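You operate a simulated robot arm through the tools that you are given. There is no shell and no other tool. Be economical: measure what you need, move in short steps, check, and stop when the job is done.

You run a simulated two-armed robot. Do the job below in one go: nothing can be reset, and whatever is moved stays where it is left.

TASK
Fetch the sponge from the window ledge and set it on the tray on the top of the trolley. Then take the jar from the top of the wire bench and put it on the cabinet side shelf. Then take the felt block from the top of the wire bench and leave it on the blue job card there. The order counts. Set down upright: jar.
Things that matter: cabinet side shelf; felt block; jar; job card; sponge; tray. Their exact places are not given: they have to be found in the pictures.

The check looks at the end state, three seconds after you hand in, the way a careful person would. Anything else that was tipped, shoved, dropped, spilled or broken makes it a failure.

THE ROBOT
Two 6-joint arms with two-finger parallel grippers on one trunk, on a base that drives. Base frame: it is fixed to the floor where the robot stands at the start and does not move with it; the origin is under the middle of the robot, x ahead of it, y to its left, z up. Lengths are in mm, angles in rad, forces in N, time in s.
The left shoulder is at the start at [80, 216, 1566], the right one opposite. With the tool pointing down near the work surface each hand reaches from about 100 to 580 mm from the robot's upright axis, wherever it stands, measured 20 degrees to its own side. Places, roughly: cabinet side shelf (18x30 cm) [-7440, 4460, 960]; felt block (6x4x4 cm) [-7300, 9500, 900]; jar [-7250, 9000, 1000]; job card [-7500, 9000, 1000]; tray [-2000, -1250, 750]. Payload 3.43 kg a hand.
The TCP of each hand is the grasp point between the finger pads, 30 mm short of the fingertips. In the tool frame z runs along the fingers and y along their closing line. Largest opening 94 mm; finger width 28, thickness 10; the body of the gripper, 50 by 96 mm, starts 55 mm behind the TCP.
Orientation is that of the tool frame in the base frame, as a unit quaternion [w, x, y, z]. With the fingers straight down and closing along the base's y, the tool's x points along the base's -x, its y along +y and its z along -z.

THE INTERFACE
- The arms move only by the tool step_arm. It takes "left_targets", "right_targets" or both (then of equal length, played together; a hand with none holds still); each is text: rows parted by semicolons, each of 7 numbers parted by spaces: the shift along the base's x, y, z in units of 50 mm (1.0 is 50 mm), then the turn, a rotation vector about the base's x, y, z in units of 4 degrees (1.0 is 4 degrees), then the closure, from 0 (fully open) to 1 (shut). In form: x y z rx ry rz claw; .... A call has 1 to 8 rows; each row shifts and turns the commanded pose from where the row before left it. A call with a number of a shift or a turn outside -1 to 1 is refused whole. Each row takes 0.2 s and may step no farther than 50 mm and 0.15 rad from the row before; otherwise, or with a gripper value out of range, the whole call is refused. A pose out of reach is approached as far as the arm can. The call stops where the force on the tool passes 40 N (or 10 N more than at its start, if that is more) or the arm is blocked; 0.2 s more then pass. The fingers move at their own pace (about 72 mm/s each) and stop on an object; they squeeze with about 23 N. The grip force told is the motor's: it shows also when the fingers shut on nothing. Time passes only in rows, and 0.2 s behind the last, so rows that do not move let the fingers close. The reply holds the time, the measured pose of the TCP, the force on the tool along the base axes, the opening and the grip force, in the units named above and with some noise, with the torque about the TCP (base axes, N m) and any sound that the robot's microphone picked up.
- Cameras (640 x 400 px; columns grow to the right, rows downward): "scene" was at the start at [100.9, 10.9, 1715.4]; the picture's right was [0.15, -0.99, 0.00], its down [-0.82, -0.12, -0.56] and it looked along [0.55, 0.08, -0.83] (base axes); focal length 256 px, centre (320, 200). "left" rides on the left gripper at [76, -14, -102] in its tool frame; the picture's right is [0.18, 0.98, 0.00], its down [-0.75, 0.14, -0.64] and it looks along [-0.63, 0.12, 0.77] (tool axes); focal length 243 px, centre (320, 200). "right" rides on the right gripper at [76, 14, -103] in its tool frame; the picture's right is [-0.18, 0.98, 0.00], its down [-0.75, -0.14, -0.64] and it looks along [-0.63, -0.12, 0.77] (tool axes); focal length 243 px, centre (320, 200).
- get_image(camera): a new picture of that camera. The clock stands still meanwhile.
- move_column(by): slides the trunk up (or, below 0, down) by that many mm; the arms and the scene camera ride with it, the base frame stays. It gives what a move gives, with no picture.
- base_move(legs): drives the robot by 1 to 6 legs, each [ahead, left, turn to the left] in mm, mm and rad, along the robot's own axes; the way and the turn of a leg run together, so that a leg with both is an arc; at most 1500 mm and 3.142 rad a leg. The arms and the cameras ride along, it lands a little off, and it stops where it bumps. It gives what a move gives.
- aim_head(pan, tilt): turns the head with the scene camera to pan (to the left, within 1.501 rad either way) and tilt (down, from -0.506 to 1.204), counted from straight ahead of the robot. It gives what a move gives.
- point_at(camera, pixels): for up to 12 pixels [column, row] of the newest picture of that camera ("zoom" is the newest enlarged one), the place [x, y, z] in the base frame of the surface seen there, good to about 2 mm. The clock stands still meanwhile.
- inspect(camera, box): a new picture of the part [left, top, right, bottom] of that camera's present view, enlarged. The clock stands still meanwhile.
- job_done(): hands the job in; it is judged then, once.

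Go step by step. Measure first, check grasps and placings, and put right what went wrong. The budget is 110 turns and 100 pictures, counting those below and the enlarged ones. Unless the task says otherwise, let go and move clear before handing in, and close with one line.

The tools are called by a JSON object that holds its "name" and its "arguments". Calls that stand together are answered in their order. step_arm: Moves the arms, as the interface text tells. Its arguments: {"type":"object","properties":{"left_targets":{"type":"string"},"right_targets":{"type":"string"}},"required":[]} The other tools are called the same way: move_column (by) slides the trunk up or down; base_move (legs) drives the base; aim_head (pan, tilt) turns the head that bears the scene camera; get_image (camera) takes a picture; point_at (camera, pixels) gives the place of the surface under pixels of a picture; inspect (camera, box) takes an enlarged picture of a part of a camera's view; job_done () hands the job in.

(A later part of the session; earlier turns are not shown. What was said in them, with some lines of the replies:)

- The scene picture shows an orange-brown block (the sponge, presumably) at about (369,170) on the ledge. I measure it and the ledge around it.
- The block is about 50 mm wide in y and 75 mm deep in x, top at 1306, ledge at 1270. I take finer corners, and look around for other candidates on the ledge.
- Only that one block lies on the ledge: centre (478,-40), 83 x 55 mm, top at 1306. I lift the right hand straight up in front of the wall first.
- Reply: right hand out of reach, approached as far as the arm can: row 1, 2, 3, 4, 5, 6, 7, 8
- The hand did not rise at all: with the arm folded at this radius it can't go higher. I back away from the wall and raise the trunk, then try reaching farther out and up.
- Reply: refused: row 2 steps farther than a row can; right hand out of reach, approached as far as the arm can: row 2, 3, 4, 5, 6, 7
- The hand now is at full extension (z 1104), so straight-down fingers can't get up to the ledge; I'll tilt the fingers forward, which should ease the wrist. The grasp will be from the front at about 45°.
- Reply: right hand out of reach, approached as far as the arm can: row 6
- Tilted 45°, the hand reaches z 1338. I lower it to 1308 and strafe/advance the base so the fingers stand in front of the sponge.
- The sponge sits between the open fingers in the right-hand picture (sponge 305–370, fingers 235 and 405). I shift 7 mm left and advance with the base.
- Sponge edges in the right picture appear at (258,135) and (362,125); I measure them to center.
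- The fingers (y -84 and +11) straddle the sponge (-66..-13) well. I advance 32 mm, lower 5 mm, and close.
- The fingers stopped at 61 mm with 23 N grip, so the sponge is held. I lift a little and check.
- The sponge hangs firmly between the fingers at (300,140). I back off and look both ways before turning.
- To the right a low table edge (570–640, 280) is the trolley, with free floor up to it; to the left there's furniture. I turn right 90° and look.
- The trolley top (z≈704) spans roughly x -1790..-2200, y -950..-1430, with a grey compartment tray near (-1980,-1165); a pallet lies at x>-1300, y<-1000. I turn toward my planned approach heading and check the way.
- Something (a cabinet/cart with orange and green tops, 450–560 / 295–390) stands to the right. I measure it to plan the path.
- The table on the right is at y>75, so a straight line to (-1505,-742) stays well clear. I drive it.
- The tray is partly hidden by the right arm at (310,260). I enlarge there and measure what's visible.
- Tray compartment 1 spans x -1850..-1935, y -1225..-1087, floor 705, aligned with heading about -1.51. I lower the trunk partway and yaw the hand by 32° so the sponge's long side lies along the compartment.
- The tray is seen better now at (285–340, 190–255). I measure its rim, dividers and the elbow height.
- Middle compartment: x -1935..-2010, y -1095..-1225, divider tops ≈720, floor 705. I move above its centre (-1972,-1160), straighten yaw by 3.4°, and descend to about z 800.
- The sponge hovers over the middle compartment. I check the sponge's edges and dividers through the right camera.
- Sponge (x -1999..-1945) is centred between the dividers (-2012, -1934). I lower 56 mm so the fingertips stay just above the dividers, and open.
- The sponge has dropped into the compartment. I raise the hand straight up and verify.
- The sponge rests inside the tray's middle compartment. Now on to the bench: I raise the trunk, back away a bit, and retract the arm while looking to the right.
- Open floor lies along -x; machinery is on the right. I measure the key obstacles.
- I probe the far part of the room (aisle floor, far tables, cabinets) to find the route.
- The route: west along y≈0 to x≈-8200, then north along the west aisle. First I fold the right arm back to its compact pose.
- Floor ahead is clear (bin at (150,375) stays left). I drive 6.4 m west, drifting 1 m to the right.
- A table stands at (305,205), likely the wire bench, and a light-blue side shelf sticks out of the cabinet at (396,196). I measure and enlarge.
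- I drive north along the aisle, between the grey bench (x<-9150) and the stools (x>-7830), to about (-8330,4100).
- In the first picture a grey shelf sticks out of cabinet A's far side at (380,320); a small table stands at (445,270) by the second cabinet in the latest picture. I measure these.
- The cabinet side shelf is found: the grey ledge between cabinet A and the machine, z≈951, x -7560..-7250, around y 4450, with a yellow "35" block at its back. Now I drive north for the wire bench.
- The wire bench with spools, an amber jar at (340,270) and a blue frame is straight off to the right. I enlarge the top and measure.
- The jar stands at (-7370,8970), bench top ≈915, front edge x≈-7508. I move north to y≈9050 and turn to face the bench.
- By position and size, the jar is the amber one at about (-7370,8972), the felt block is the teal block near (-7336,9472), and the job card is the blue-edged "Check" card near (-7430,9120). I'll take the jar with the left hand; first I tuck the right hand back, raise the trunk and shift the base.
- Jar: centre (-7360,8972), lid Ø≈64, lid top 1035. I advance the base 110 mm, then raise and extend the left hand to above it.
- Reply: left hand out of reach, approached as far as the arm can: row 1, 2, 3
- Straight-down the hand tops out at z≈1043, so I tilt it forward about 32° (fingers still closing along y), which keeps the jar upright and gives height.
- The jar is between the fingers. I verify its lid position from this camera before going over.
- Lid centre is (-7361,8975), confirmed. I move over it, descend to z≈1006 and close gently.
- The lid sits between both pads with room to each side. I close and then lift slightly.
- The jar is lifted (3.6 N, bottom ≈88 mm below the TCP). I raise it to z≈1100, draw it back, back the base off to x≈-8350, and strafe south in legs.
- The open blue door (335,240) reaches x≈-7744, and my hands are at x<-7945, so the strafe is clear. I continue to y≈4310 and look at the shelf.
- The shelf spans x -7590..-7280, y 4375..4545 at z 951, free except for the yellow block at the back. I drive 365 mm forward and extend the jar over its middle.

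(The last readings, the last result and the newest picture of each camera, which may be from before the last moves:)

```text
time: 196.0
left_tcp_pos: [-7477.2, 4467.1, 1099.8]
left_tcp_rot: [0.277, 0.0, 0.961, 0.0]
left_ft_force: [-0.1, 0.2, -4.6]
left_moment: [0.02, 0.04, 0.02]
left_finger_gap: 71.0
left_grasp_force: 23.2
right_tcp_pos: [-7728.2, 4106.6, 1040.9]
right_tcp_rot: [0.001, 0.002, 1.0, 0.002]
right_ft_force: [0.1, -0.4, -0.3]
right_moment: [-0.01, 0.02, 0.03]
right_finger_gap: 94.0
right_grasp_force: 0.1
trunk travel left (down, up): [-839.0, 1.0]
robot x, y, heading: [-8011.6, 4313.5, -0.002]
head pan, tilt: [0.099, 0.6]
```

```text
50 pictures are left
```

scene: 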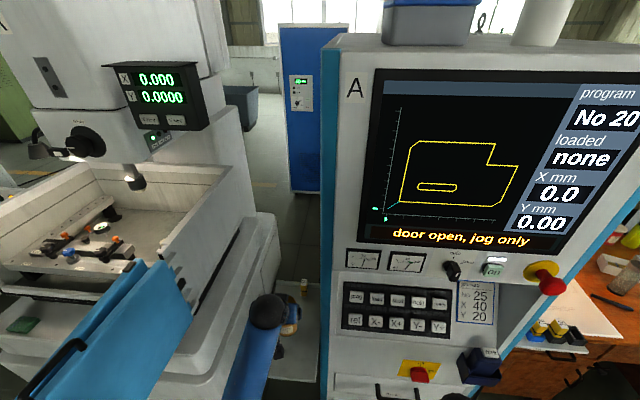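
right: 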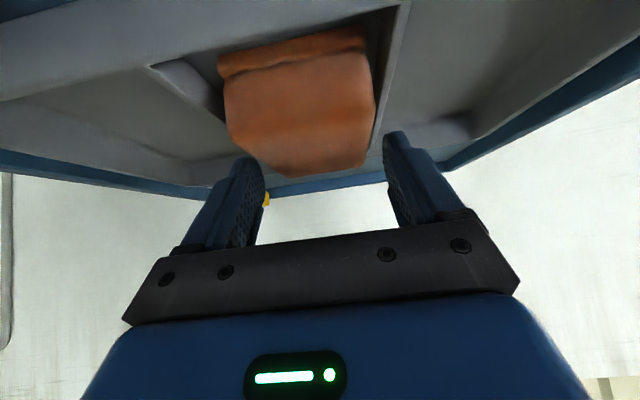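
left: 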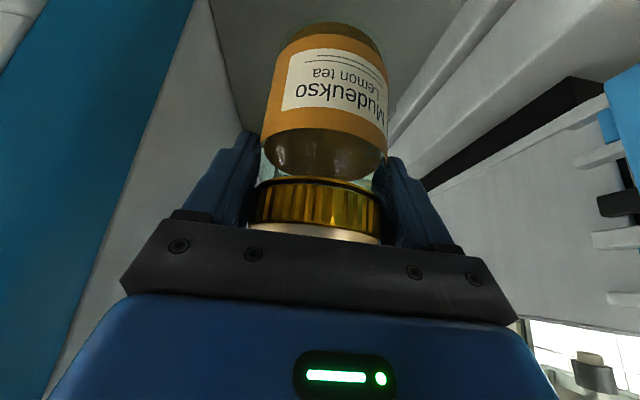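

The jar hangs upright above the shelf. I lower it to just above the surface, then feel for contact.

{"name": "step_arm", "arguments": {"left_targets": "0 0 -0.6 0 0 0 1;0 0 -0.5 0 0 0 1;0 0 -0.06 0 0 0 1;0 0 -0.04 0 0 0 1;0 0 0 0 0 0 1"}}

```text
time: 197.2
left_tcp_pos: [-7478.9, 4466.6, 1039.9]
left_tcp_rot: [0.276, 0.0, 0.961, -0.001]
left_ft_force: [-0.2, -0.3, -4.5]
left_moment: [0.01, 0.0, 0.0]
left_finger_gap: 70.5
left_grasp_force: 22.9
right_tcp_pos: [-7728.2, 4107.4, 1041.7]
right_tcp_rot: [0.002, 0.002, 1.0, 0.003]
right_ft_force: [-0.4, -0.1, 0.7]
right_moment: [-0.04, 0.01, 0.0]
right_finger_gap: 94.0
right_grasp_force: 0.1
trunk travel left (down, up): [-839.0, 1.0]
robot x, y, heading: [-8015.1, 4312.4, -0.006]
head pan, tilt: [0.099, 0.6]
```

{"name": "step_arm", "arguments": {"left_targets": "0 0 -0.03 0 0 0 1;0 0 0 0 0 0 1"}}

{"name": "get_image", "arguments": {"camera": "left"}}

```text
time: 197.8
left_tcp_pos: [-7479.1, 4466.8, 1038.2]
left_tcp_rot: [0.276, -0.001, 0.961, 0.0]
left_ft_force: [-0.7, -0.3, -2.1]
left_moment: [0.02, 0.0, 0.0]
left_finger_gap: 71.0
left_grasp_force: 22.7
right_tcp_pos: [-7728.7, 4106.6, 1041.2]
right_tcp_rot: [0.002, 0.002, 1.0, 0.002]
right_ft_force: [-0.1, 0.4, 0.1]
right_moment: [-0.01, -0.02, -0.01]
right_finger_gap: 94.0
right_grasp_force: 0.1
trunk travel left (down, up): [-839.0, 1.0]
robot x, y, heading: [-8012.6, 4314.4, -0.003]
head pan, tilt: [0.099, 0.6]
```

```text
49 pictures are left
```

left: 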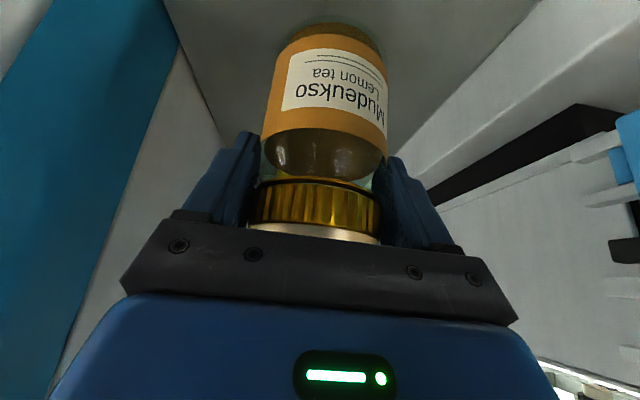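

The load fell to 2 N, so the jar touches the shelf. I settle 1 mm more, open, and rise straight up.

{"name": "step_arm", "arguments": {"left_targets": "0 0 -0.02 0 0 0 1;0 0 0 0 0 0 0.22;0 0 0 0 0 0 0.1;0 0 0 0 0 0 0;0 0 0 0 0 0 0;0 0 0.6 0 0 0 0;0 0 0.7 0 0 0 0"}}

{"name": "get_image", "arguments": {"camera": "left"}}

```text
time: 199.4
left_tcp_pos: [-7479.7, 4465.9, 1103.4]
left_tcp_rot: [0.276, 0.001, 0.961, -0.001]
left_ft_force: [0.3, 0.4, 0.3]
left_moment: [0.02, 0.02, -0.03]
left_finger_gap: 94.1
left_grasp_force: 0.1
right_tcp_pos: [-7728.3, 4106.5, 1041.6]
right_tcp_rot: [0.002, 0.002, 1.0, 0.002]
right_ft_force: [0.6, 0.1, 0.7]
right_moment: [-0.02, -0.02, -0.02]
right_finger_gap: 94.0
right_grasp_force: 0.0
trunk travel left (down, up): [-839.0, 1.0]
robot x, y, heading: [-8014.7, 4315.4, -0.003]
head pan, tilt: [0.099, 0.6]
```

```text
48 pictures are left
```

left: 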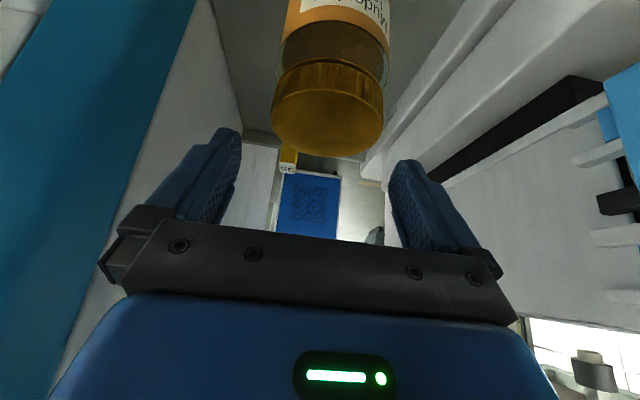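

The jar stands upright on the shelf, free of the fingers. I draw the hand back, back the base off, and check from the scene camera.

{"name": "step_arm", "arguments": {"left_targets": "0 0 0.2 0 0 0 0;-0.6 0 0 0 0 0 0;-0.6 0 0 0 0 0 0;-0.6 0 0 0 0 0 0;-0.5 0 0 0 0 0 0"}}

{"name": "base_move", "arguments": {"legs": [[-365, 0, 0]]}}

{"name": "inspect", "arguments": {"camera": "scene", "box": [230, 180, 360, 320]}}

```text
time: 200.6
left_tcp_pos: [-7595.3, 4466.1, 1113.3]
left_tcp_rot: [0.277, 0.001, 0.961, -0.002]
left_ft_force: [-0.4, 0.6, 0.0]
left_moment: [0.0, 0.01, -0.01]
left_finger_gap: 93.9
left_grasp_force: 0.1
right_tcp_pos: [-7729.7, 4107.0, 1042.1]
right_tcp_rot: [0.002, 0.001, 1.0, 0.003]
right_ft_force: [0.5, -0.8, -0.5]
right_moment: [0.0, -0.01, -0.01]
right_finger_gap: 94.0
right_grasp_force: 0.1
trunk travel left (down, up): [-839.0, 1.0]
robot x, y, heading: [-8015.6, 4313.8, 0.001]
head pan, tilt: [0.099, 0.6]
```

```text
time: 203.0
left_tcp_pos: [-7958.8, 4465.1, 1111.8]
left_tcp_rot: [0.275, 0.003, 0.961, -0.002]
left_ft_force: [0.9, 0.3, -0.9]
left_moment: [0.0, 0.01, 0.01]
left_finger_gap: 94.0
left_grasp_force: 0.0
right_tcp_pos: [-8094.7, 4106.9, 1041.5]
right_tcp_rot: [0.001, 0.005, 1.0, 0.002]
right_ft_force: [0.3, 0.3, -0.8]
right_moment: [-0.03, 0.02, 0.02]
right_finger_gap: 94.0
right_grasp_force: 0.1
trunk travel left (down, up): [-839.0, 1.0]
robot x, y, heading: [-8382.1, 4315.7, -0.008]
head pan, tilt: [0.099, 0.6]
```

```text
2.86 times, centred on (295, 250) of scene
```

zoom: 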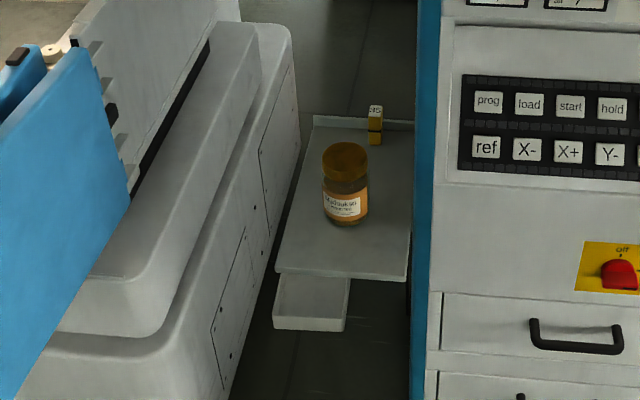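

The jar stands upright mid-shelf with the yellow block untouched. I strafe back north to the wire bench.

{"name": "base_move", "arguments": {"legs": [[0, 1240, 0.008], [0, 1240, 0]]}}

```text
time: 215.1
left_tcp_pos: [-7955.4, 6952.3, 1113.6]
left_tcp_rot: [0.276, 0.002, 0.961, -0.002]
left_ft_force: [-0.5, 0.2, 0.6]
left_moment: [0.0, -0.03, 0.01]
left_finger_gap: 94.0
left_grasp_force: 0.1
right_tcp_pos: [-8090.3, 6593.9, 1042.6]
right_tcp_rot: [0.002, 0.003, 1.0, 0.003]
right_ft_force: [0.3, 0.8, -0.5]
right_moment: [-0.01, 0.02, -0.03]
right_finger_gap: 93.9
right_grasp_force: 0.0
trunk travel left (down, up): [-839.0, 1.0]
robot x, y, heading: [-8373.4, 6801.9, -0.007]
head pan, tilt: [0.099, 0.6]
```

{"name": "base_move", "arguments": {"legs": [[0, 1250, 0.007], [0, 1250, 0], [250, 0, 0]]}}

{"name": "aim_head", "arguments": {"pan": 0.0, "tilt": 0.8}}

{"name": "get_image", "arguments": {"camera": "scene"}}

```text
time: 228.8
left_tcp_pos: [-7703.5, 9460.0, 1113.4]
left_tcp_rot: [0.278, -0.001, 0.961, -0.001]
left_ft_force: [-0.8, 0.2, 0.9]
left_moment: [0.0, 0.01, 0.01]
left_finger_gap: 93.9
left_grasp_force: 0.1
right_tcp_pos: [-7836.8, 9102.3, 1042.7]
right_tcp_rot: [0.004, 0.001, 1.0, 0.002]
right_ft_force: [0.4, -0.2, 0.3]
right_moment: [0.0, -0.05, 0.0]
right_finger_gap: 94.2
right_grasp_force: 0.0
trunk travel left (down, up): [-839.0, 1.0]
robot x, y, heading: [-8119.1, 9308.3, -0.002]
head pan, tilt: [0.099, 0.6]
```

```text
time: 229.5
left_tcp_pos: [-7700.8, 9459.8, 1112.0]
left_tcp_rot: [0.277, -0.001, 0.961, -0.001]
left_ft_force: [-1.0, -1.1, 0.5]
left_moment: [0.0, -0.01, 0.0]
left_finger_gap: 94.1
left_grasp_force: 0.0
right_tcp_pos: [-7834.9, 9101.1, 1042.6]
right_tcp_rot: [0.003, 0.001, 1.0, 0.003]
right_ft_force: [0.0, 0.1, -0.4]
right_moment: [0.0, 0.0, -0.02]
right_finger_gap: 93.9
right_grasp_force: 0.2
trunk travel left (down, up): [-839.0, 1.0]
robot x, y, heading: [-8119.1, 9308.8, -0.003]
head pan, tilt: [0.0, 0.799]
```

```text
46 pictures are left
```

scene: 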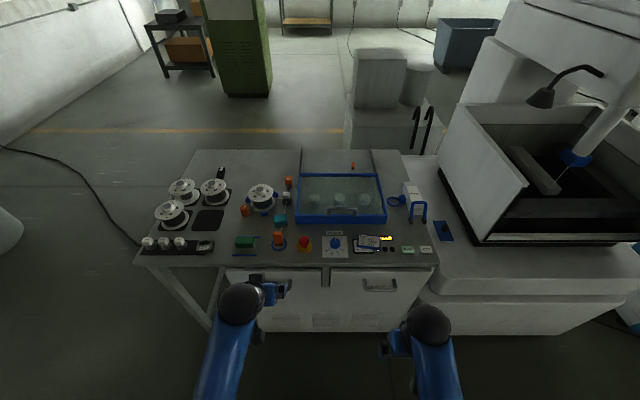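

{"name": "inspect", "arguments": {"camera": "scene", "box": [225, 180, 315, 260]}}

{"name": "point_at", "arguments": {"camera": "zoom", "pixels": [[352, 258], [400, 258], [350, 282], [395, 285], [375, 302], [105, 430], [140, 430], [380, 345], [440, 150], [375, 270]]}}

{"name": "inspect", "arguments": {"camera": "scene", "box": [315, 220, 405, 270]}}

```text
5.00 times, centred on (270, 220) of scene
```

zoom: 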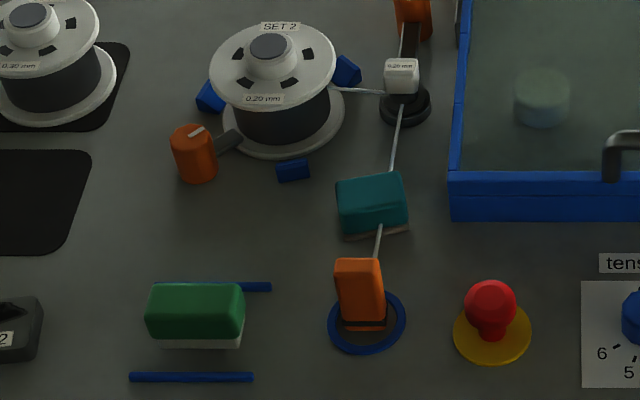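

```text
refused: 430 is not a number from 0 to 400
```

```text
7.11 times, centred on (360, 245) of scene
```

zoom: 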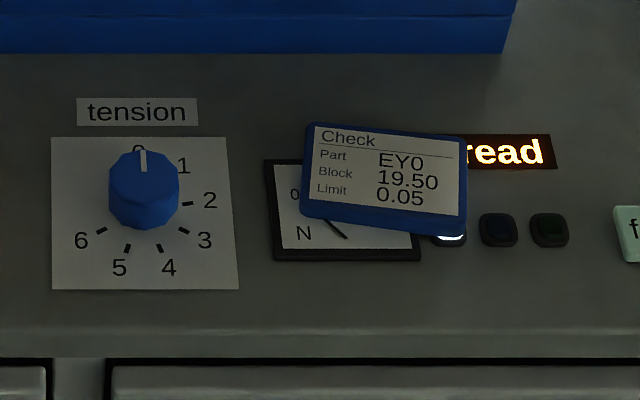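

Two candidates: a teal block (370,200) and a green one (195,315). I measure both exactly against the stated 6x4x4 cm.

{"name": "point_at", "arguments": {"camera": "zoom", "pixels": [[310, 130], [460, 150], [306, 215], [463, 232], [385, 180], [350, 245], [440, 238], [290, 250], [330, 205], [420, 250]]}}

{"name": "inspect", "arguments": {"camera": "scene", "box": [225, 190, 315, 260]}}

{"name": "point_at", "arguments": {"camera": "zoom", "pixels": [[155, 236], [240, 238], [150, 265], [243, 270], [160, 298], [235, 298], [340, 130], [402, 125], [345, 150], [405, 160], [350, 183], [400, 178]]}}

```text
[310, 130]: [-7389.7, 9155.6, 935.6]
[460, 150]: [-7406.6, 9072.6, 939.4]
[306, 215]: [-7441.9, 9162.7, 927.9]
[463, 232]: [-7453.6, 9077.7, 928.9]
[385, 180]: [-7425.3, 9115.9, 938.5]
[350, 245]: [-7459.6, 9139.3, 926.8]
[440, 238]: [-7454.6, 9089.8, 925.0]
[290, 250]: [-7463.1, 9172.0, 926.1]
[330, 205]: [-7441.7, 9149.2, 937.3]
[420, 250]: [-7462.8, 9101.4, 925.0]
```

```text
5.71 times, centred on (270, 225) of scene
```

zoom: 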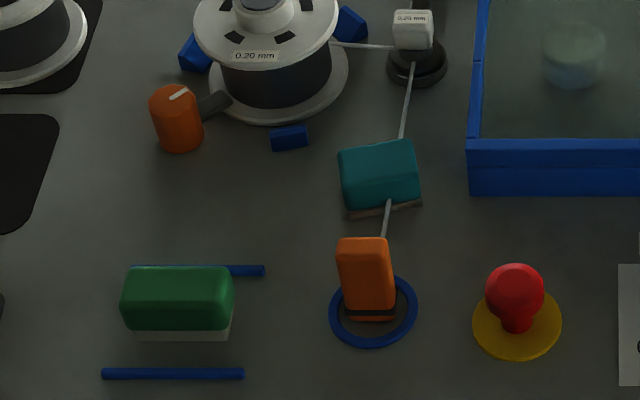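

```text
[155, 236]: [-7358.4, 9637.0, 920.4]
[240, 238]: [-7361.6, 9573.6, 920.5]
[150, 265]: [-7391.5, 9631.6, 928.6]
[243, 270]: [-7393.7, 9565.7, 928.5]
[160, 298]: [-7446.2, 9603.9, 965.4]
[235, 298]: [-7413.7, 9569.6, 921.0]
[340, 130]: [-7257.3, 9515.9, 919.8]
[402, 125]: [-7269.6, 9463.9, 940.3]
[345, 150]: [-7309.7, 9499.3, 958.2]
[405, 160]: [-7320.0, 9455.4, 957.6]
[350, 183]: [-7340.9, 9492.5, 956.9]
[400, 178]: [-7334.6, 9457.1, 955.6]
```

Teal measures ≈58x42x38 mm, matching the felt block (green is longer). A thin wire runs by it, so I approach and look closely with the hand camera.

{"name": "base_move", "arguments": {"legs": [[215, 0, 0]]}}

{"name": "get_image", "arguments": {"camera": "left"}}

{"name": "aim_head", "arguments": {"pan": 0.2, "tilt": 0.9}}

{"name": "get_image", "arguments": {"camera": "scene"}}

```text
time: 231.2
left_tcp_pos: [-7489.4, 9460.4, 1113.2]
left_tcp_rot: [0.278, -0.001, 0.96, 0.0]
left_ft_force: [-0.2, -0.6, 0.1]
left_moment: [-0.01, -0.01, -0.03]
left_finger_gap: 93.8
left_grasp_force: 0.0
right_tcp_pos: [-7623.1, 9100.1, 1042.0]
right_tcp_rot: [0.005, 0.002, 1.0, 0.002]
right_ft_force: [-0.5, 0.6, -0.2]
right_moment: [0.0, -0.04, 0.01]
right_finger_gap: 94.2
right_grasp_force: 0.1
trunk travel left (down, up): [-839.0, 1.0]
robot x, y, heading: [-7906.6, 9311.2, -0.0]
head pan, tilt: [0.0, 0.799]
```

```text
42 pictures are left
```

left: 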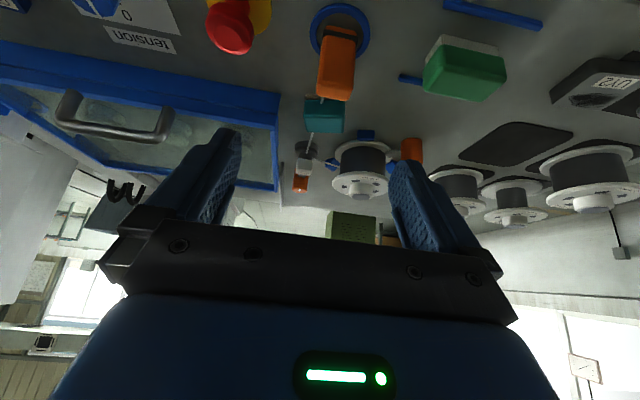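

```text
time: 231.9
left_tcp_pos: [-7485.6, 9459.9, 1112.8]
left_tcp_rot: [0.277, -0.001, 0.961, 0.0]
left_ft_force: [0.1, 0.6, 0.0]
left_moment: [-0.01, 0.02, -0.02]
left_finger_gap: 94.1
left_grasp_force: 0.0
right_tcp_pos: [-7620.0, 9100.3, 1042.7]
right_tcp_rot: [0.002, 0.003, 1.0, 0.002]
right_ft_force: [-0.6, -0.9, 0.9]
right_moment: [-0.07, -0.02, -0.01]
right_finger_gap: 94.1
right_grasp_force: 0.1
trunk travel left (down, up): [-839.0, 1.0]
robot x, y, heading: [-7899.0, 9310.5, 0.005]
head pan, tilt: [0.201, 0.901]
```

```text
41 pictures are left
```

scene: 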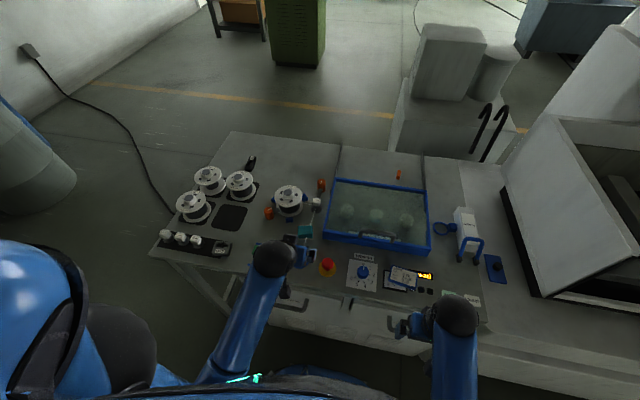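

{"name": "inspect", "arguments": {"camera": "left", "box": [280, 20, 400, 120]}}

{"name": "inspect", "arguments": {"camera": "left", "box": [285, 70, 365, 200]}}

{"name": "inspect", "arguments": {"camera": "scene", "box": [250, 170, 340, 290]}}

```text
4.00 times, centred on (340, 70) of left
```

zoom: 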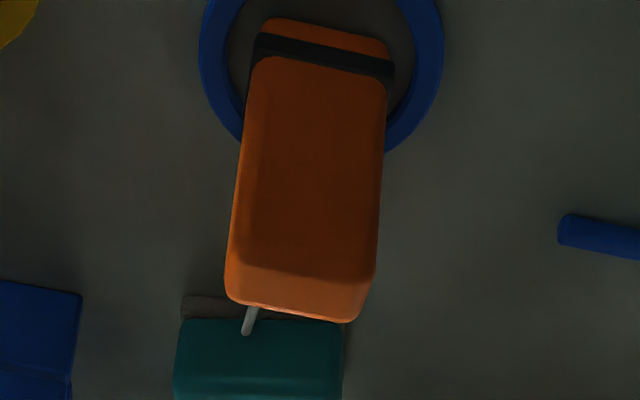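

```text
3.08 times, centred on (325, 135) of left
```

zoom: 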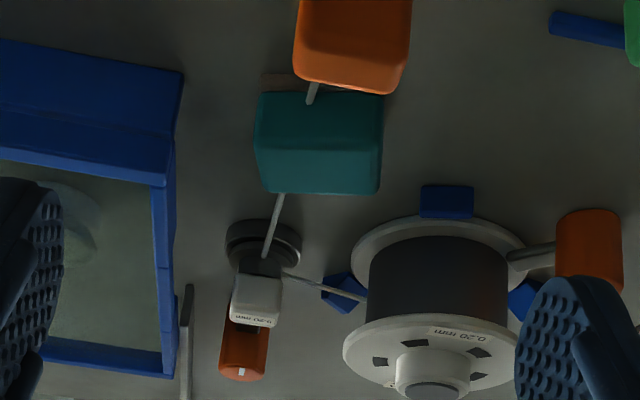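

```text
3.33 times, centred on (295, 230) of scene
```

zoom: 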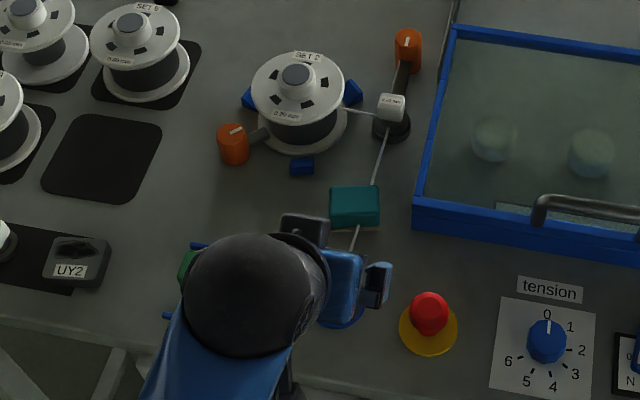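

By position and size it's the teal block; the wire merely passes along its underside, so I'll lift it straight up. I measure its top outline and the tank's edge.

{"name": "point_at", "arguments": {"camera": "zoom", "pixels": [[334, 189], [375, 189], [333, 212], [377, 212], [355, 200], [340, 225], [373, 225], [420, 200], [416, 225], [355, 240], [380, 160], [305, 165]]}}

{"name": "inspect", "arguments": {"camera": "scene", "box": [285, 205, 345, 255]}}

{"name": "point_at", "arguments": {"camera": "zoom", "pixels": [[150, 165], [285, 165], [150, 240], [290, 240], [150, 290], [280, 290], [395, 130], [395, 290], [215, 150], [215, 245], [220, 310]]}}

```text
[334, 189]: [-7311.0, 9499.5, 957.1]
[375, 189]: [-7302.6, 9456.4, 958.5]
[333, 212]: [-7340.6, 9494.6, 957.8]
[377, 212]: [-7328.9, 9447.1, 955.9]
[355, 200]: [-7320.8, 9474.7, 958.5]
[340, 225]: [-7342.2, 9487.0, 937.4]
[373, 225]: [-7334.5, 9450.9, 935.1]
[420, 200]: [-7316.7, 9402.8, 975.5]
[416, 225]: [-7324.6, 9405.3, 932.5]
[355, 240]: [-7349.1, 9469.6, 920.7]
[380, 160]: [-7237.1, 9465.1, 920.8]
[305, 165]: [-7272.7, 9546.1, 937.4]
```

```text
8.00 times, centred on (315, 230) of scene
```

zoom: 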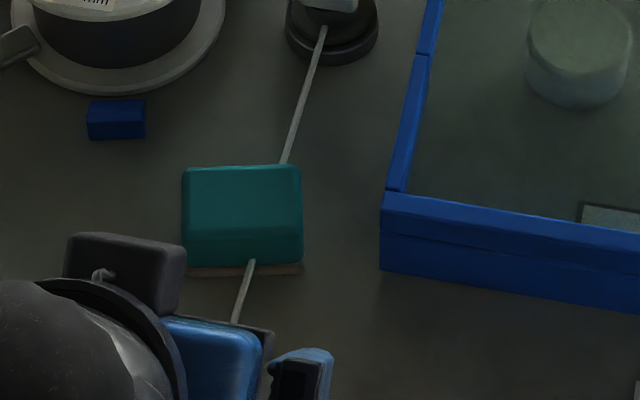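

```text
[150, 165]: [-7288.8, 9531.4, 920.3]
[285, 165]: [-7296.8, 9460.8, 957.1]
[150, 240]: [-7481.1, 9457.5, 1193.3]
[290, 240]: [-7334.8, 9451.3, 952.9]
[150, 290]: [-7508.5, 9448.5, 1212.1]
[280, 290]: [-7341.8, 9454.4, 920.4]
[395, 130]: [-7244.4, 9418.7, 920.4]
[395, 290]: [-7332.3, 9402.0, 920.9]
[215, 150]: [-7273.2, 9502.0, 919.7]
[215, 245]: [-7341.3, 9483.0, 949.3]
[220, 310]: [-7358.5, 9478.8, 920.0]
```

The block's centre is (-7321,9474) and it's yawed about +11°; the tank edge at y≈9403 leaves room. I yaw the hand 11°, move over it and descend partway with the fingers at 80 mm.

{"name": "step_arm", "arguments": {"left_targets": "0.8 0.13 0 0 0 0.9 0;0.8 0.13 0 0 0 0.9 0.13;0.8 0 0 0 0 0.95 0.13;0.74 0 0 0 0 0 0.13;0 0 -0.8 0 0 0 0.13;0 0 -0.8 0 0 0 0.13;0 0 -0.5 0 0 0 0.13;0 0 0 0 0 0 0.13"}}

{"name": "get_image", "arguments": {"camera": "left"}}

```text
time: 233.7
left_tcp_pos: [-7326.7, 9473.3, 1006.0]
left_tcp_rot: [0.274, -0.092, 0.957, 0.025]
left_ft_force: [0.5, 0.3, 0.0]
left_moment: [-0.01, 0.03, -0.03]
left_finger_gap: 81.8
left_grasp_force: 0.1
right_tcp_pos: [-7618.5, 9100.3, 1042.0]
right_tcp_rot: [0.002, 0.002, 1.0, 0.002]
right_ft_force: [0.7, 0.2, 0.2]
right_moment: [0.01, 0.02, 0.05]
right_finger_gap: 94.1
right_grasp_force: 0.1
trunk travel left (down, up): [-839.0, 1.0]
robot x, y, heading: [-7905.3, 9309.4, 0.0]
head pan, tilt: [0.201, 0.901]
```

```text
36 pictures are left
```

left: 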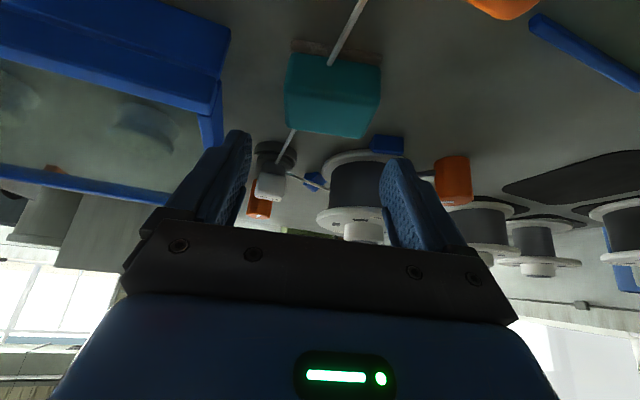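

{"name": "point_at", "arguments": {"camera": "left", "pixels": [[288, 100], [378, 108], [290, 60], [380, 70], [330, 128], [335, 105], [238, 140], [388, 168]]}}

{"name": "inspect", "arguments": {"camera": "left", "box": [250, 20, 420, 150]}}

```text
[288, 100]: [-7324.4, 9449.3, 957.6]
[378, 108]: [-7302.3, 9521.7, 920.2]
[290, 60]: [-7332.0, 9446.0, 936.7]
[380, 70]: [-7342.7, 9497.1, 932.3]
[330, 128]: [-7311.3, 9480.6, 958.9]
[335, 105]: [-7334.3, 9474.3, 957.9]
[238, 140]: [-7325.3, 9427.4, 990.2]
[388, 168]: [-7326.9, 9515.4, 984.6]
```

```text
3.08 times, centred on (335, 85) of left
```

zoom: 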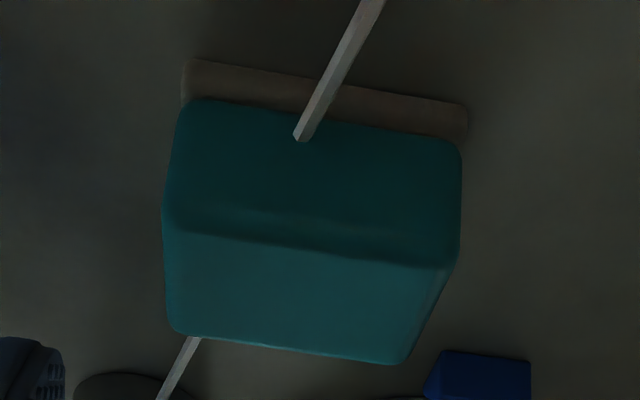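

The hand is centred on the block. The wire enters the front face low down; I'll grasp and test with a very small lift while watching the force.

{"name": "step_arm", "arguments": {"left_targets": "0 0.03 -0.6 0 0 0 0.13;0 0 -0.36 0 0 0 0.13;0 0 0 0 0 0 0.13;0 0 0 0 0 0 0.5;0 0 0 0 0 0 1;0 0 0 0 0 0 1"}}

```text
time: 235.1
left_tcp_pos: [-7327.5, 9474.8, 959.1]
left_tcp_rot: [0.276, -0.092, 0.956, 0.025]
left_ft_force: [0.4, 1.0, 0.7]
left_moment: [0.02, -0.01, -0.02]
left_finger_gap: 59.5
left_grasp_force: 22.6
right_tcp_pos: [-7619.1, 9099.8, 1042.6]
right_tcp_rot: [0.002, 0.002, 1.0, 0.003]
right_ft_force: [-0.9, 0.7, -0.2]
right_moment: [0.02, -0.01, 0.03]
right_finger_gap: 93.9
right_grasp_force: 0.1
trunk travel left (down, up): [-839.0, 1.0]
robot x, y, heading: [-7901.2, 9310.6, 0.002]
head pan, tilt: [0.201, 0.901]
```

The gap of 59.5 mm matches the 6 cm felt block. I try a 5 mm lift and read the force.

{"name": "step_arm", "arguments": {"left_targets": "0 0 0.05 0 0 0 1;0 0 0.05 0 0 0 1;0 0 0 0 0 0 1"}}

{"name": "inspect", "arguments": {"camera": "left", "box": [220, 0, 420, 200]}}

```text
time: 235.9
left_tcp_pos: [-7327.0, 9474.4, 963.9]
left_tcp_rot: [0.274, -0.091, 0.957, 0.025]
left_ft_force: [-0.1, -0.3, -0.3]
left_moment: [-0.01, 0.01, -0.03]
left_finger_gap: 59.2
left_grasp_force: 23.1
right_tcp_pos: [-7619.4, 9101.6, 1042.9]
right_tcp_rot: [0.002, 0.002, 1.0, 0.003]
right_ft_force: [-0.4, -0.4, -0.5]
right_moment: [0.0, 0.02, -0.03]
right_finger_gap: 93.8
right_grasp_force: 0.1
trunk travel left (down, up): [-839.0, 1.0]
robot x, y, heading: [-7904.0, 9307.4, -0.001]
head pan, tilt: [0.201, 0.901]
```

```text
2.00 times, centred on (320, 100) of left
```

zoom: 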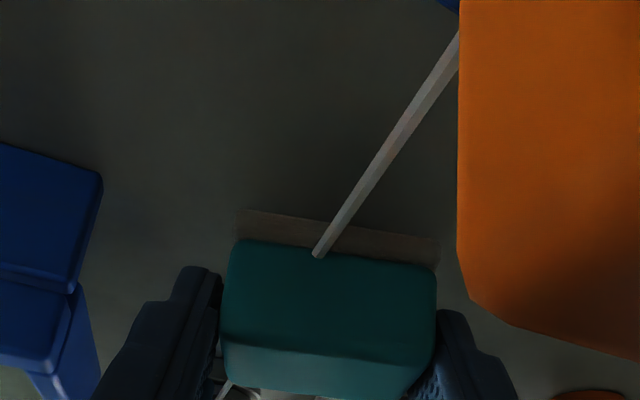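

No resistance. I lift straight up another 60 mm and look.

{"name": "step_arm", "arguments": {"left_targets": "0 0 0.2 0 0 0 1;0 0 0.5 0 0 0 1;0 0 0.6 0 0 0 1;0 0 0 0 0 0 1"}}

{"name": "get_image", "arguments": {"camera": "left"}}

{"name": "inspect", "arguments": {"camera": "scene", "box": [260, 180, 350, 270]}}

```text
time: 236.9
left_tcp_pos: [-7327.4, 9474.9, 1030.0]
left_tcp_rot: [0.274, -0.091, 0.957, 0.024]
left_ft_force: [0.5, -0.5, -0.5]
left_moment: [0.0, 0.01, 0.01]
left_finger_gap: 59.3
left_grasp_force: 22.8
right_tcp_pos: [-7619.1, 9100.5, 1042.3]
right_tcp_rot: [0.002, 0.001, 1.0, 0.002]
right_ft_force: [0.2, -0.5, -0.7]
right_moment: [0.02, 0.01, 0.0]
right_finger_gap: 94.0
right_grasp_force: 0.0
trunk travel left (down, up): [-839.0, 1.0]
robot x, y, heading: [-7900.5, 9309.1, -0.006]
head pan, tilt: [0.201, 0.901]
```

```text
33 pictures are left
```

left: 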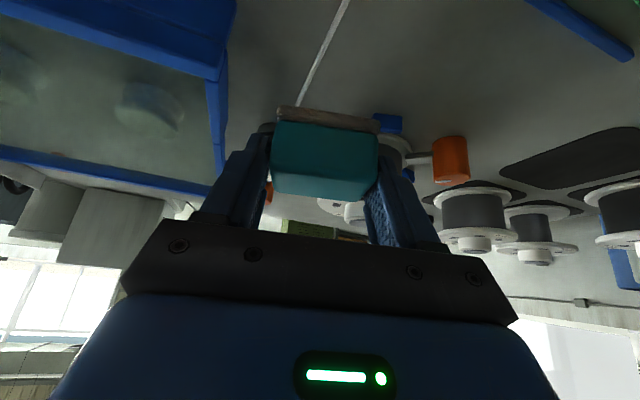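

```text
4.44 times, centred on (305, 225) of scene
```

zoom: 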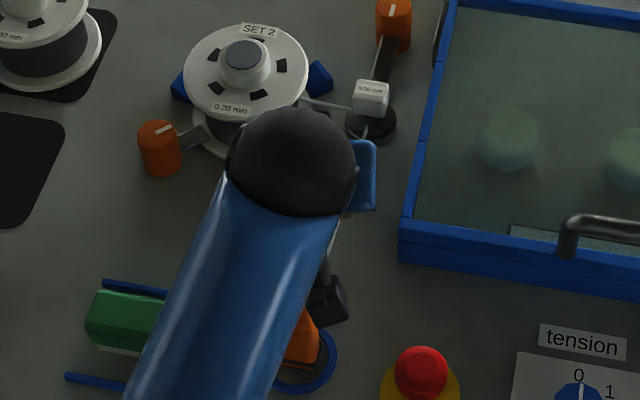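

The felt block is free and the wire is untouched. I raise and draw it back, turn it -22° to match the card's yaw, then strafe 359 mm right and look.

{"name": "step_arm", "arguments": {"left_targets": "0 0 0.7 0 0 0 1;0 0 0.6 0 0 0 1;-0.7 0 0 0 0 -0.95 1;-0.7 0 0 0 0 -0.95 1;-0.7 0 0 0 0 -0.9 1;-0.7 0 0 0 0 -0.9 1;0 0 0 0 0 -0.9 1;0 0 0 0 0 -0.9 1"}}

{"name": "base_move", "arguments": {"legs": [[0, -359, 0.003]]}}

{"name": "get_image", "arguments": {"camera": "left"}}

{"name": "get_image", "arguments": {"camera": "scene"}}

```text
time: 238.7
left_tcp_pos: [-7467.5, 9474.8, 1093.7]
left_tcp_rot: [0.274, 0.094, 0.957, -0.028]
left_ft_force: [1.4, 0.3, -0.3]
left_moment: [-0.02, 0.0, 0.0]
left_finger_gap: 59.6
left_grasp_force: 22.8
right_tcp_pos: [-7619.8, 9100.5, 1041.3]
right_tcp_rot: [0.002, 0.001, 1.0, 0.003]
right_ft_force: [0.5, 0.0, 0.4]
right_moment: [0.01, 0.03, -0.01]
right_finger_gap: 93.8
right_grasp_force: 0.0
trunk travel left (down, up): [-839.0, 1.0]
robot x, y, heading: [-7903.7, 9310.1, -0.0]
head pan, tilt: [0.201, 0.901]
```

```text
time: 241.0
left_tcp_pos: [-7468.5, 9120.0, 1094.3]
left_tcp_rot: [0.275, 0.091, 0.957, -0.029]
left_ft_force: [-0.8, 0.4, -0.9]
left_moment: [-0.01, 0.01, -0.02]
left_finger_gap: 59.4
left_grasp_force: 23.4
right_tcp_pos: [-7617.8, 8744.7, 1041.8]
right_tcp_rot: [0.001, 0.0, 1.0, 0.001]
right_ft_force: [0.1, 1.1, -1.3]
right_moment: [-0.01, 0.01, -0.01]
right_finger_gap: 93.9
right_grasp_force: 0.1
trunk travel left (down, up): [-839.0, 1.0]
robot x, y, heading: [-7903.7, 8954.9, 0.002]
head pan, tilt: [0.201, 0.901]
```

```text
31 pictures are left
```

left: 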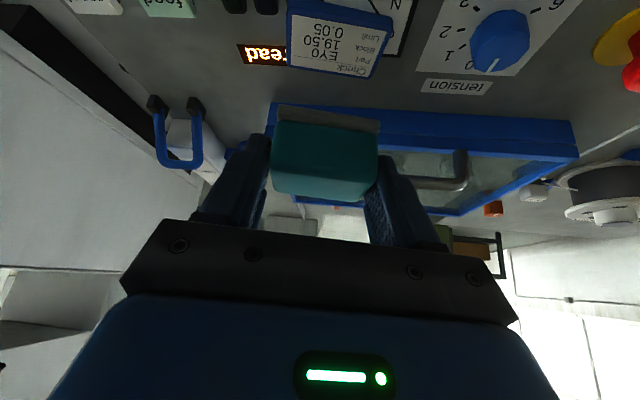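

```text
30 pictures are left
```

scene: 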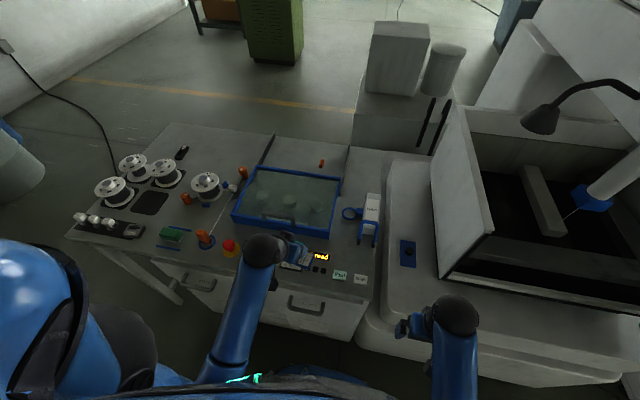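

The card is visible in the left camera at (287–395, 0–78). I enlarge and measure its corners.

{"name": "inspect", "arguments": {"camera": "left", "box": [260, 0, 420, 100]}}

{"name": "point_at", "arguments": {"camera": "zoom", "pixels": [[125, 75], [125, 255], [460, 305], [510, 135], [300, 190], [320, 90], [380, 60], [590, 180], [470, 320], [180, 60], [100, 200]]}}

```text
4.00 times, centred on (340, 50) of left
```

zoom: 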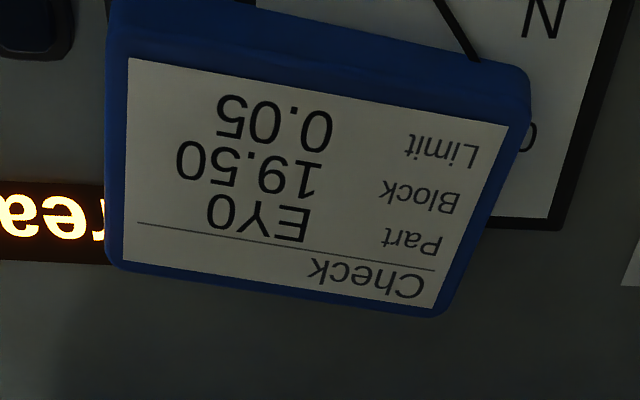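

```text
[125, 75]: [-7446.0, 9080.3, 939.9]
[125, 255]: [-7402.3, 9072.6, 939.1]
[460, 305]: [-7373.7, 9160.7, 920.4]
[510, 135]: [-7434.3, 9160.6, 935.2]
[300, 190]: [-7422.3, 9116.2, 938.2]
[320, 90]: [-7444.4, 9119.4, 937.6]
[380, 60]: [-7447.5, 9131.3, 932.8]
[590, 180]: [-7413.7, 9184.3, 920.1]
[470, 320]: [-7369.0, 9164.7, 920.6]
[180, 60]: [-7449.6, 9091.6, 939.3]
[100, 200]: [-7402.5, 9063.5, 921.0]
```

The card centre is (-7420,9116), top ≈938 with a slight lean. I move over it and lower to just above contact.

{"name": "step_arm", "arguments": {"left_targets": "0.84 -0.06 0 0 0 0 1;0 0 -0.8 0 0 0 1;0 0 -0.7 0 0 0 1;0 0 -0.55 0 0 0 1;0 0 -0.1 0 0 0 1;0 0 0 0 0 0 1"}}

{"name": "get_image", "arguments": {"camera": "left"}}

{"name": "inspect", "arguments": {"camera": "scene", "box": [230, 210, 350, 300]}}

```text
time: 242.4
left_tcp_pos: [-7427.2, 9115.2, 985.5]
left_tcp_rot: [0.275, 0.092, 0.957, -0.028]
left_ft_force: [0.0, 0.2, -0.6]
left_moment: [-0.03, -0.02, 0.02]
left_finger_gap: 59.3
left_grasp_force: 22.7
right_tcp_pos: [-7619.1, 8743.5, 1042.6]
right_tcp_rot: [0.001, 0.0, 1.0, 0.003]
right_ft_force: [-0.4, 0.2, 1.3]
right_moment: [0.01, -0.01, -0.02]
right_finger_gap: 94.1
right_grasp_force: 0.0
trunk travel left (down, up): [-839.0, 1.0]
robot x, y, heading: [-7903.5, 8950.4, 0.0]
head pan, tilt: [0.201, 0.901]
```

```text
28 pictures are left
```

left: 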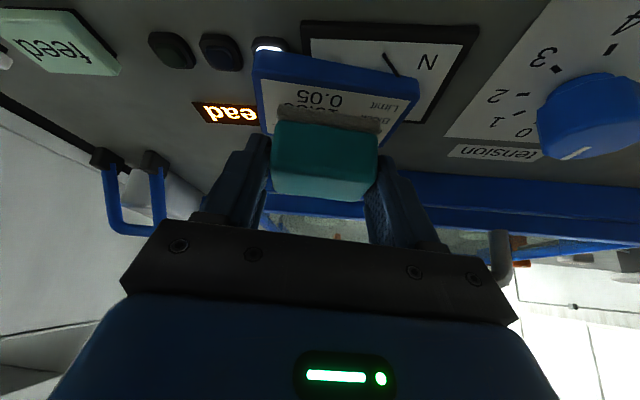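

```text
4.44 times, centred on (290, 255) of scene
```

zoom: 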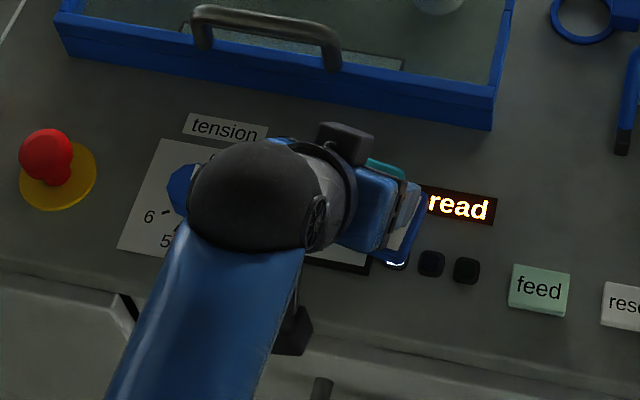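

{"name": "point_at", "arguments": {"camera": "left", "pixels": [[283, 112], [376, 127], [330, 118], [330, 190], [258, 75], [410, 100], [262, 110], [398, 118], [330, 150]]}}

```text
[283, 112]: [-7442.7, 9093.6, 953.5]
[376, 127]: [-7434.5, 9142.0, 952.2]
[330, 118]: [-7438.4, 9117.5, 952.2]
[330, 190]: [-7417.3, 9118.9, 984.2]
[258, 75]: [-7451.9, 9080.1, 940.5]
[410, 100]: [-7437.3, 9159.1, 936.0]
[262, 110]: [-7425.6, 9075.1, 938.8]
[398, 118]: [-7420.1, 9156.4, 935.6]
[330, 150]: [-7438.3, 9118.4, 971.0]
```

The block (y 9090–9146, front x -7438) sits centred over the card (y 9076–9158, front -7447). I lower in small steps to contact.

{"name": "step_arm", "arguments": {"left_targets": "0 0 -0.08 0 0 0 1;0 0 -0.03 0 0 0 1;0 0 -0.02 0 0 0 1;0 0 0 0 0 0 1"}}

```text
time: 243.4
left_tcp_pos: [-7426.3, 9114.4, 980.5]
left_tcp_rot: [0.274, 0.09, 0.957, -0.027]
left_ft_force: [-0.3, -0.1, -1.6]
left_moment: [0.03, -0.04, 0.01]
left_finger_gap: 59.6
left_grasp_force: 23.4
right_tcp_pos: [-7617.7, 8743.7, 1041.1]
right_tcp_rot: [0.001, 0.001, 1.0, 0.003]
right_ft_force: [0.2, -0.6, 0.7]
right_moment: [-0.01, -0.04, 0.01]
right_finger_gap: 93.9
right_grasp_force: 0.1
trunk travel left (down, up): [-839.0, 1.0]
robot x, y, heading: [-7903.7, 8948.9, -0.001]
head pan, tilt: [0.201, 0.901]
```

{"name": "step_arm", "arguments": {"left_targets": "0 0 -0.03 0 0 0 1;0 0 0 0 0 0 1"}}

{"name": "inspect", "arguments": {"camera": "left", "box": [230, 20, 430, 200]}}

```text
time: 244.0
left_tcp_pos: [-7426.2, 9114.1, 979.3]
left_tcp_rot: [0.276, 0.091, 0.957, -0.027]
left_ft_force: [0.4, 0.4, -1.5]
left_moment: [-0.03, -0.02, 0.0]
left_finger_gap: 59.2
left_grasp_force: 22.7
right_tcp_pos: [-7619.1, 8744.4, 1041.7]
right_tcp_rot: [0.002, 0.0, 1.0, 0.002]
right_ft_force: [-0.2, 0.5, 0.4]
right_moment: [-0.02, 0.0, 0.01]
right_finger_gap: 94.0
right_grasp_force: 0.0
trunk travel left (down, up): [-839.0, 1.0]
robot x, y, heading: [-7906.1, 8951.0, 0.001]
head pan, tilt: [0.201, 0.901]
```

```text
2.22 times, centred on (330, 110) of left
```

zoom: 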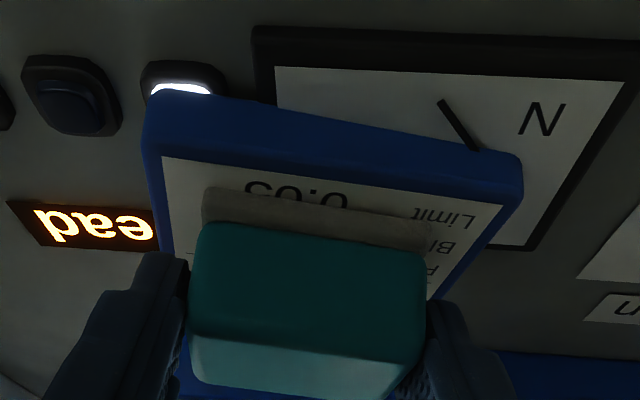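

Not yet touching; I shift 3 mm toward the card's front and lower a little further.

{"name": "step_arm", "arguments": {"left_targets": "-0.06 0.02 0 0 0 0 1;0 0 -0.03 0 0 0 1;0 0 -0.02 0 0 0 1;0 0 0 0 0 0 1"}}

```text
time: 245.0
left_tcp_pos: [-7428.4, 9116.3, 976.9]
left_tcp_rot: [0.276, 0.091, 0.956, -0.027]
left_ft_force: [1.7, 0.3, 8.9]
left_moment: [-0.14, 0.14, 0.02]
left_finger_gap: 59.3
left_grasp_force: 23.0
right_tcp_pos: [-7618.5, 8743.0, 1041.2]
right_tcp_rot: [0.002, 0.001, 1.0, 0.002]
right_ft_force: [0.8, -0.8, 0.5]
right_moment: [0.03, -0.04, -0.03]
right_finger_gap: 94.0
right_grasp_force: 0.0
trunk travel left (down, up): [-839.0, 1.0]
robot x, y, heading: [-7905.1, 8947.5, 0.002]
head pan, tilt: [0.201, 0.901]
```

Contact (9 N). I ease up 0.75 mm, open slowly, and rise.

{"name": "step_arm", "arguments": {"left_targets": "0 0 0.015 0 0 0 1;0 0 0 0 0 0 0.3;0 0 0 0 0 0 0.15;0 0 0 0 0 0 0.1;0 0 0 0 0 0 0.1;0 0 0.5 0 0 0 0.1;0 0 0.8 0 0 0 0.1;0 0 0.8 0 0 0 0"}}

{"name": "get_image", "arguments": {"camera": "left"}}

```text
time: 246.8
left_tcp_pos: [-7428.4, 9115.7, 1081.5]
left_tcp_rot: [0.274, 0.09, 0.957, -0.026]
left_ft_force: [0.0, 0.3, -0.1]
left_moment: [0.0, -0.04, 0.03]
left_finger_gap: 93.9
left_grasp_force: 0.0
right_tcp_pos: [-7619.5, 8742.9, 1040.6]
right_tcp_rot: [0.002, 0.001, 1.0, 0.002]
right_ft_force: [-0.9, -0.2, -0.8]
right_moment: [0.02, 0.02, 0.01]
right_finger_gap: 94.5
right_grasp_force: 0.0
trunk travel left (down, up): [-839.0, 1.0]
robot x, y, heading: [-7905.4, 8954.3, 0.002]
head pan, tilt: [0.201, 0.901]
```

```text
25 pictures are left
```

left: 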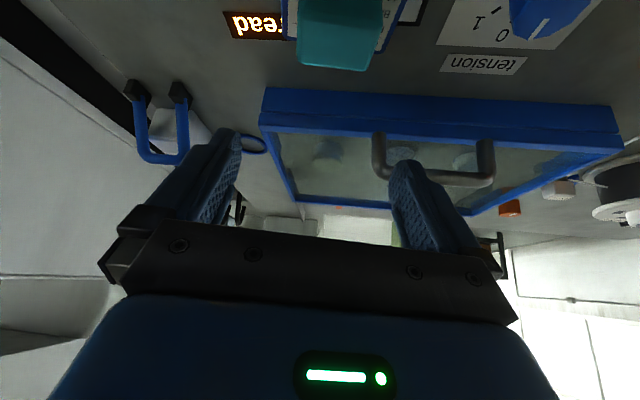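

The block stays on the card. I back the base off and check the whole bench.

{"name": "base_move", "arguments": {"legs": [[-300, 0, 0]]}}

{"name": "aim_head", "arguments": {"pan": 0.2, "tilt": 0.7}}

{"name": "get_image", "arguments": {"camera": "scene"}}

{"name": "inspect", "arguments": {"camera": "scene", "box": [200, 170, 400, 290]}}

```text
time: 248.9
left_tcp_pos: [-7728.8, 9115.3, 1079.9]
left_tcp_rot: [0.274, 0.09, 0.957, -0.027]
left_ft_force: [0.2, -0.2, 0.2]
left_moment: [-0.02, 0.01, -0.01]
left_finger_gap: 93.8
left_grasp_force: 0.0
right_tcp_pos: [-7916.2, 8743.5, 1040.4]
right_tcp_rot: [0.0, -0.001, 1.0, 0.003]
right_ft_force: [0.3, 0.3, -0.3]
right_moment: [-0.01, 0.02, -0.02]
right_finger_gap: 94.2
right_grasp_force: 0.0
trunk travel left (down, up): [-839.0, 1.0]
robot x, y, heading: [-8205.1, 8949.5, 0.004]
head pan, tilt: [0.201, 0.901]
```

```text
time: 249.6
left_tcp_pos: [-7729.9, 9114.7, 1083.3]
left_tcp_rot: [0.275, 0.091, 0.957, -0.027]
left_ft_force: [-0.5, 0.3, 0.2]
left_moment: [0.0, 0.01, 0.01]
left_finger_gap: 94.1
left_grasp_force: 0.1
right_tcp_pos: [-7917.6, 8742.4, 1042.5]
right_tcp_rot: [0.002, -0.001, 1.0, 0.002]
right_ft_force: [-0.1, 0.4, 0.7]
right_moment: [-0.01, 0.01, 0.01]
right_finger_gap: 94.0
right_grasp_force: 0.1
trunk travel left (down, up): [-839.0, 1.0]
robot x, y, heading: [-8202.3, 8948.1, 0.003]
head pan, tilt: [0.201, 0.7]
```

```text
24 pictures are left
```

scene: 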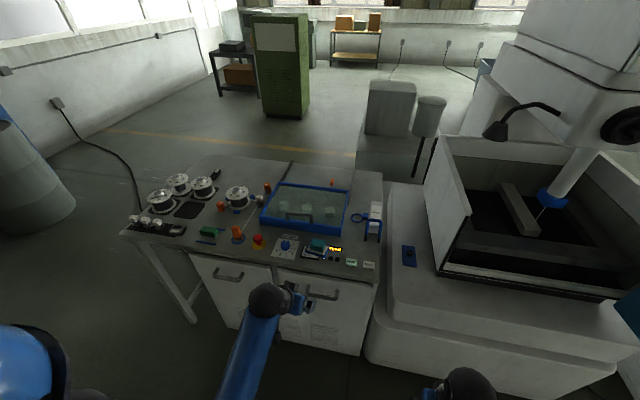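

```text
3.20 times, centred on (300, 230) of scene
```

zoom: 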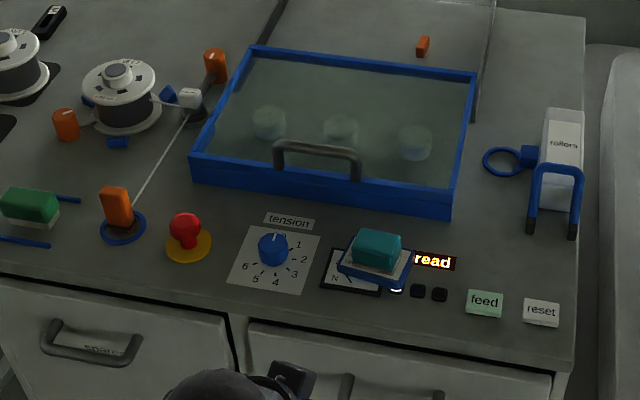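

The felt block sits flat on the blue card at (375,250), the wire and everything else on the bench look undisturbed, and both hands are open and clear. I hand in.

{"name": "job_done", "arguments": {}}

```text
The job is handed in.
```

The job is handed in: the sponge is on the trolley tray, the jar stands upright on the cabinet side shelf, and the felt block is on the blue job card, done in that order.
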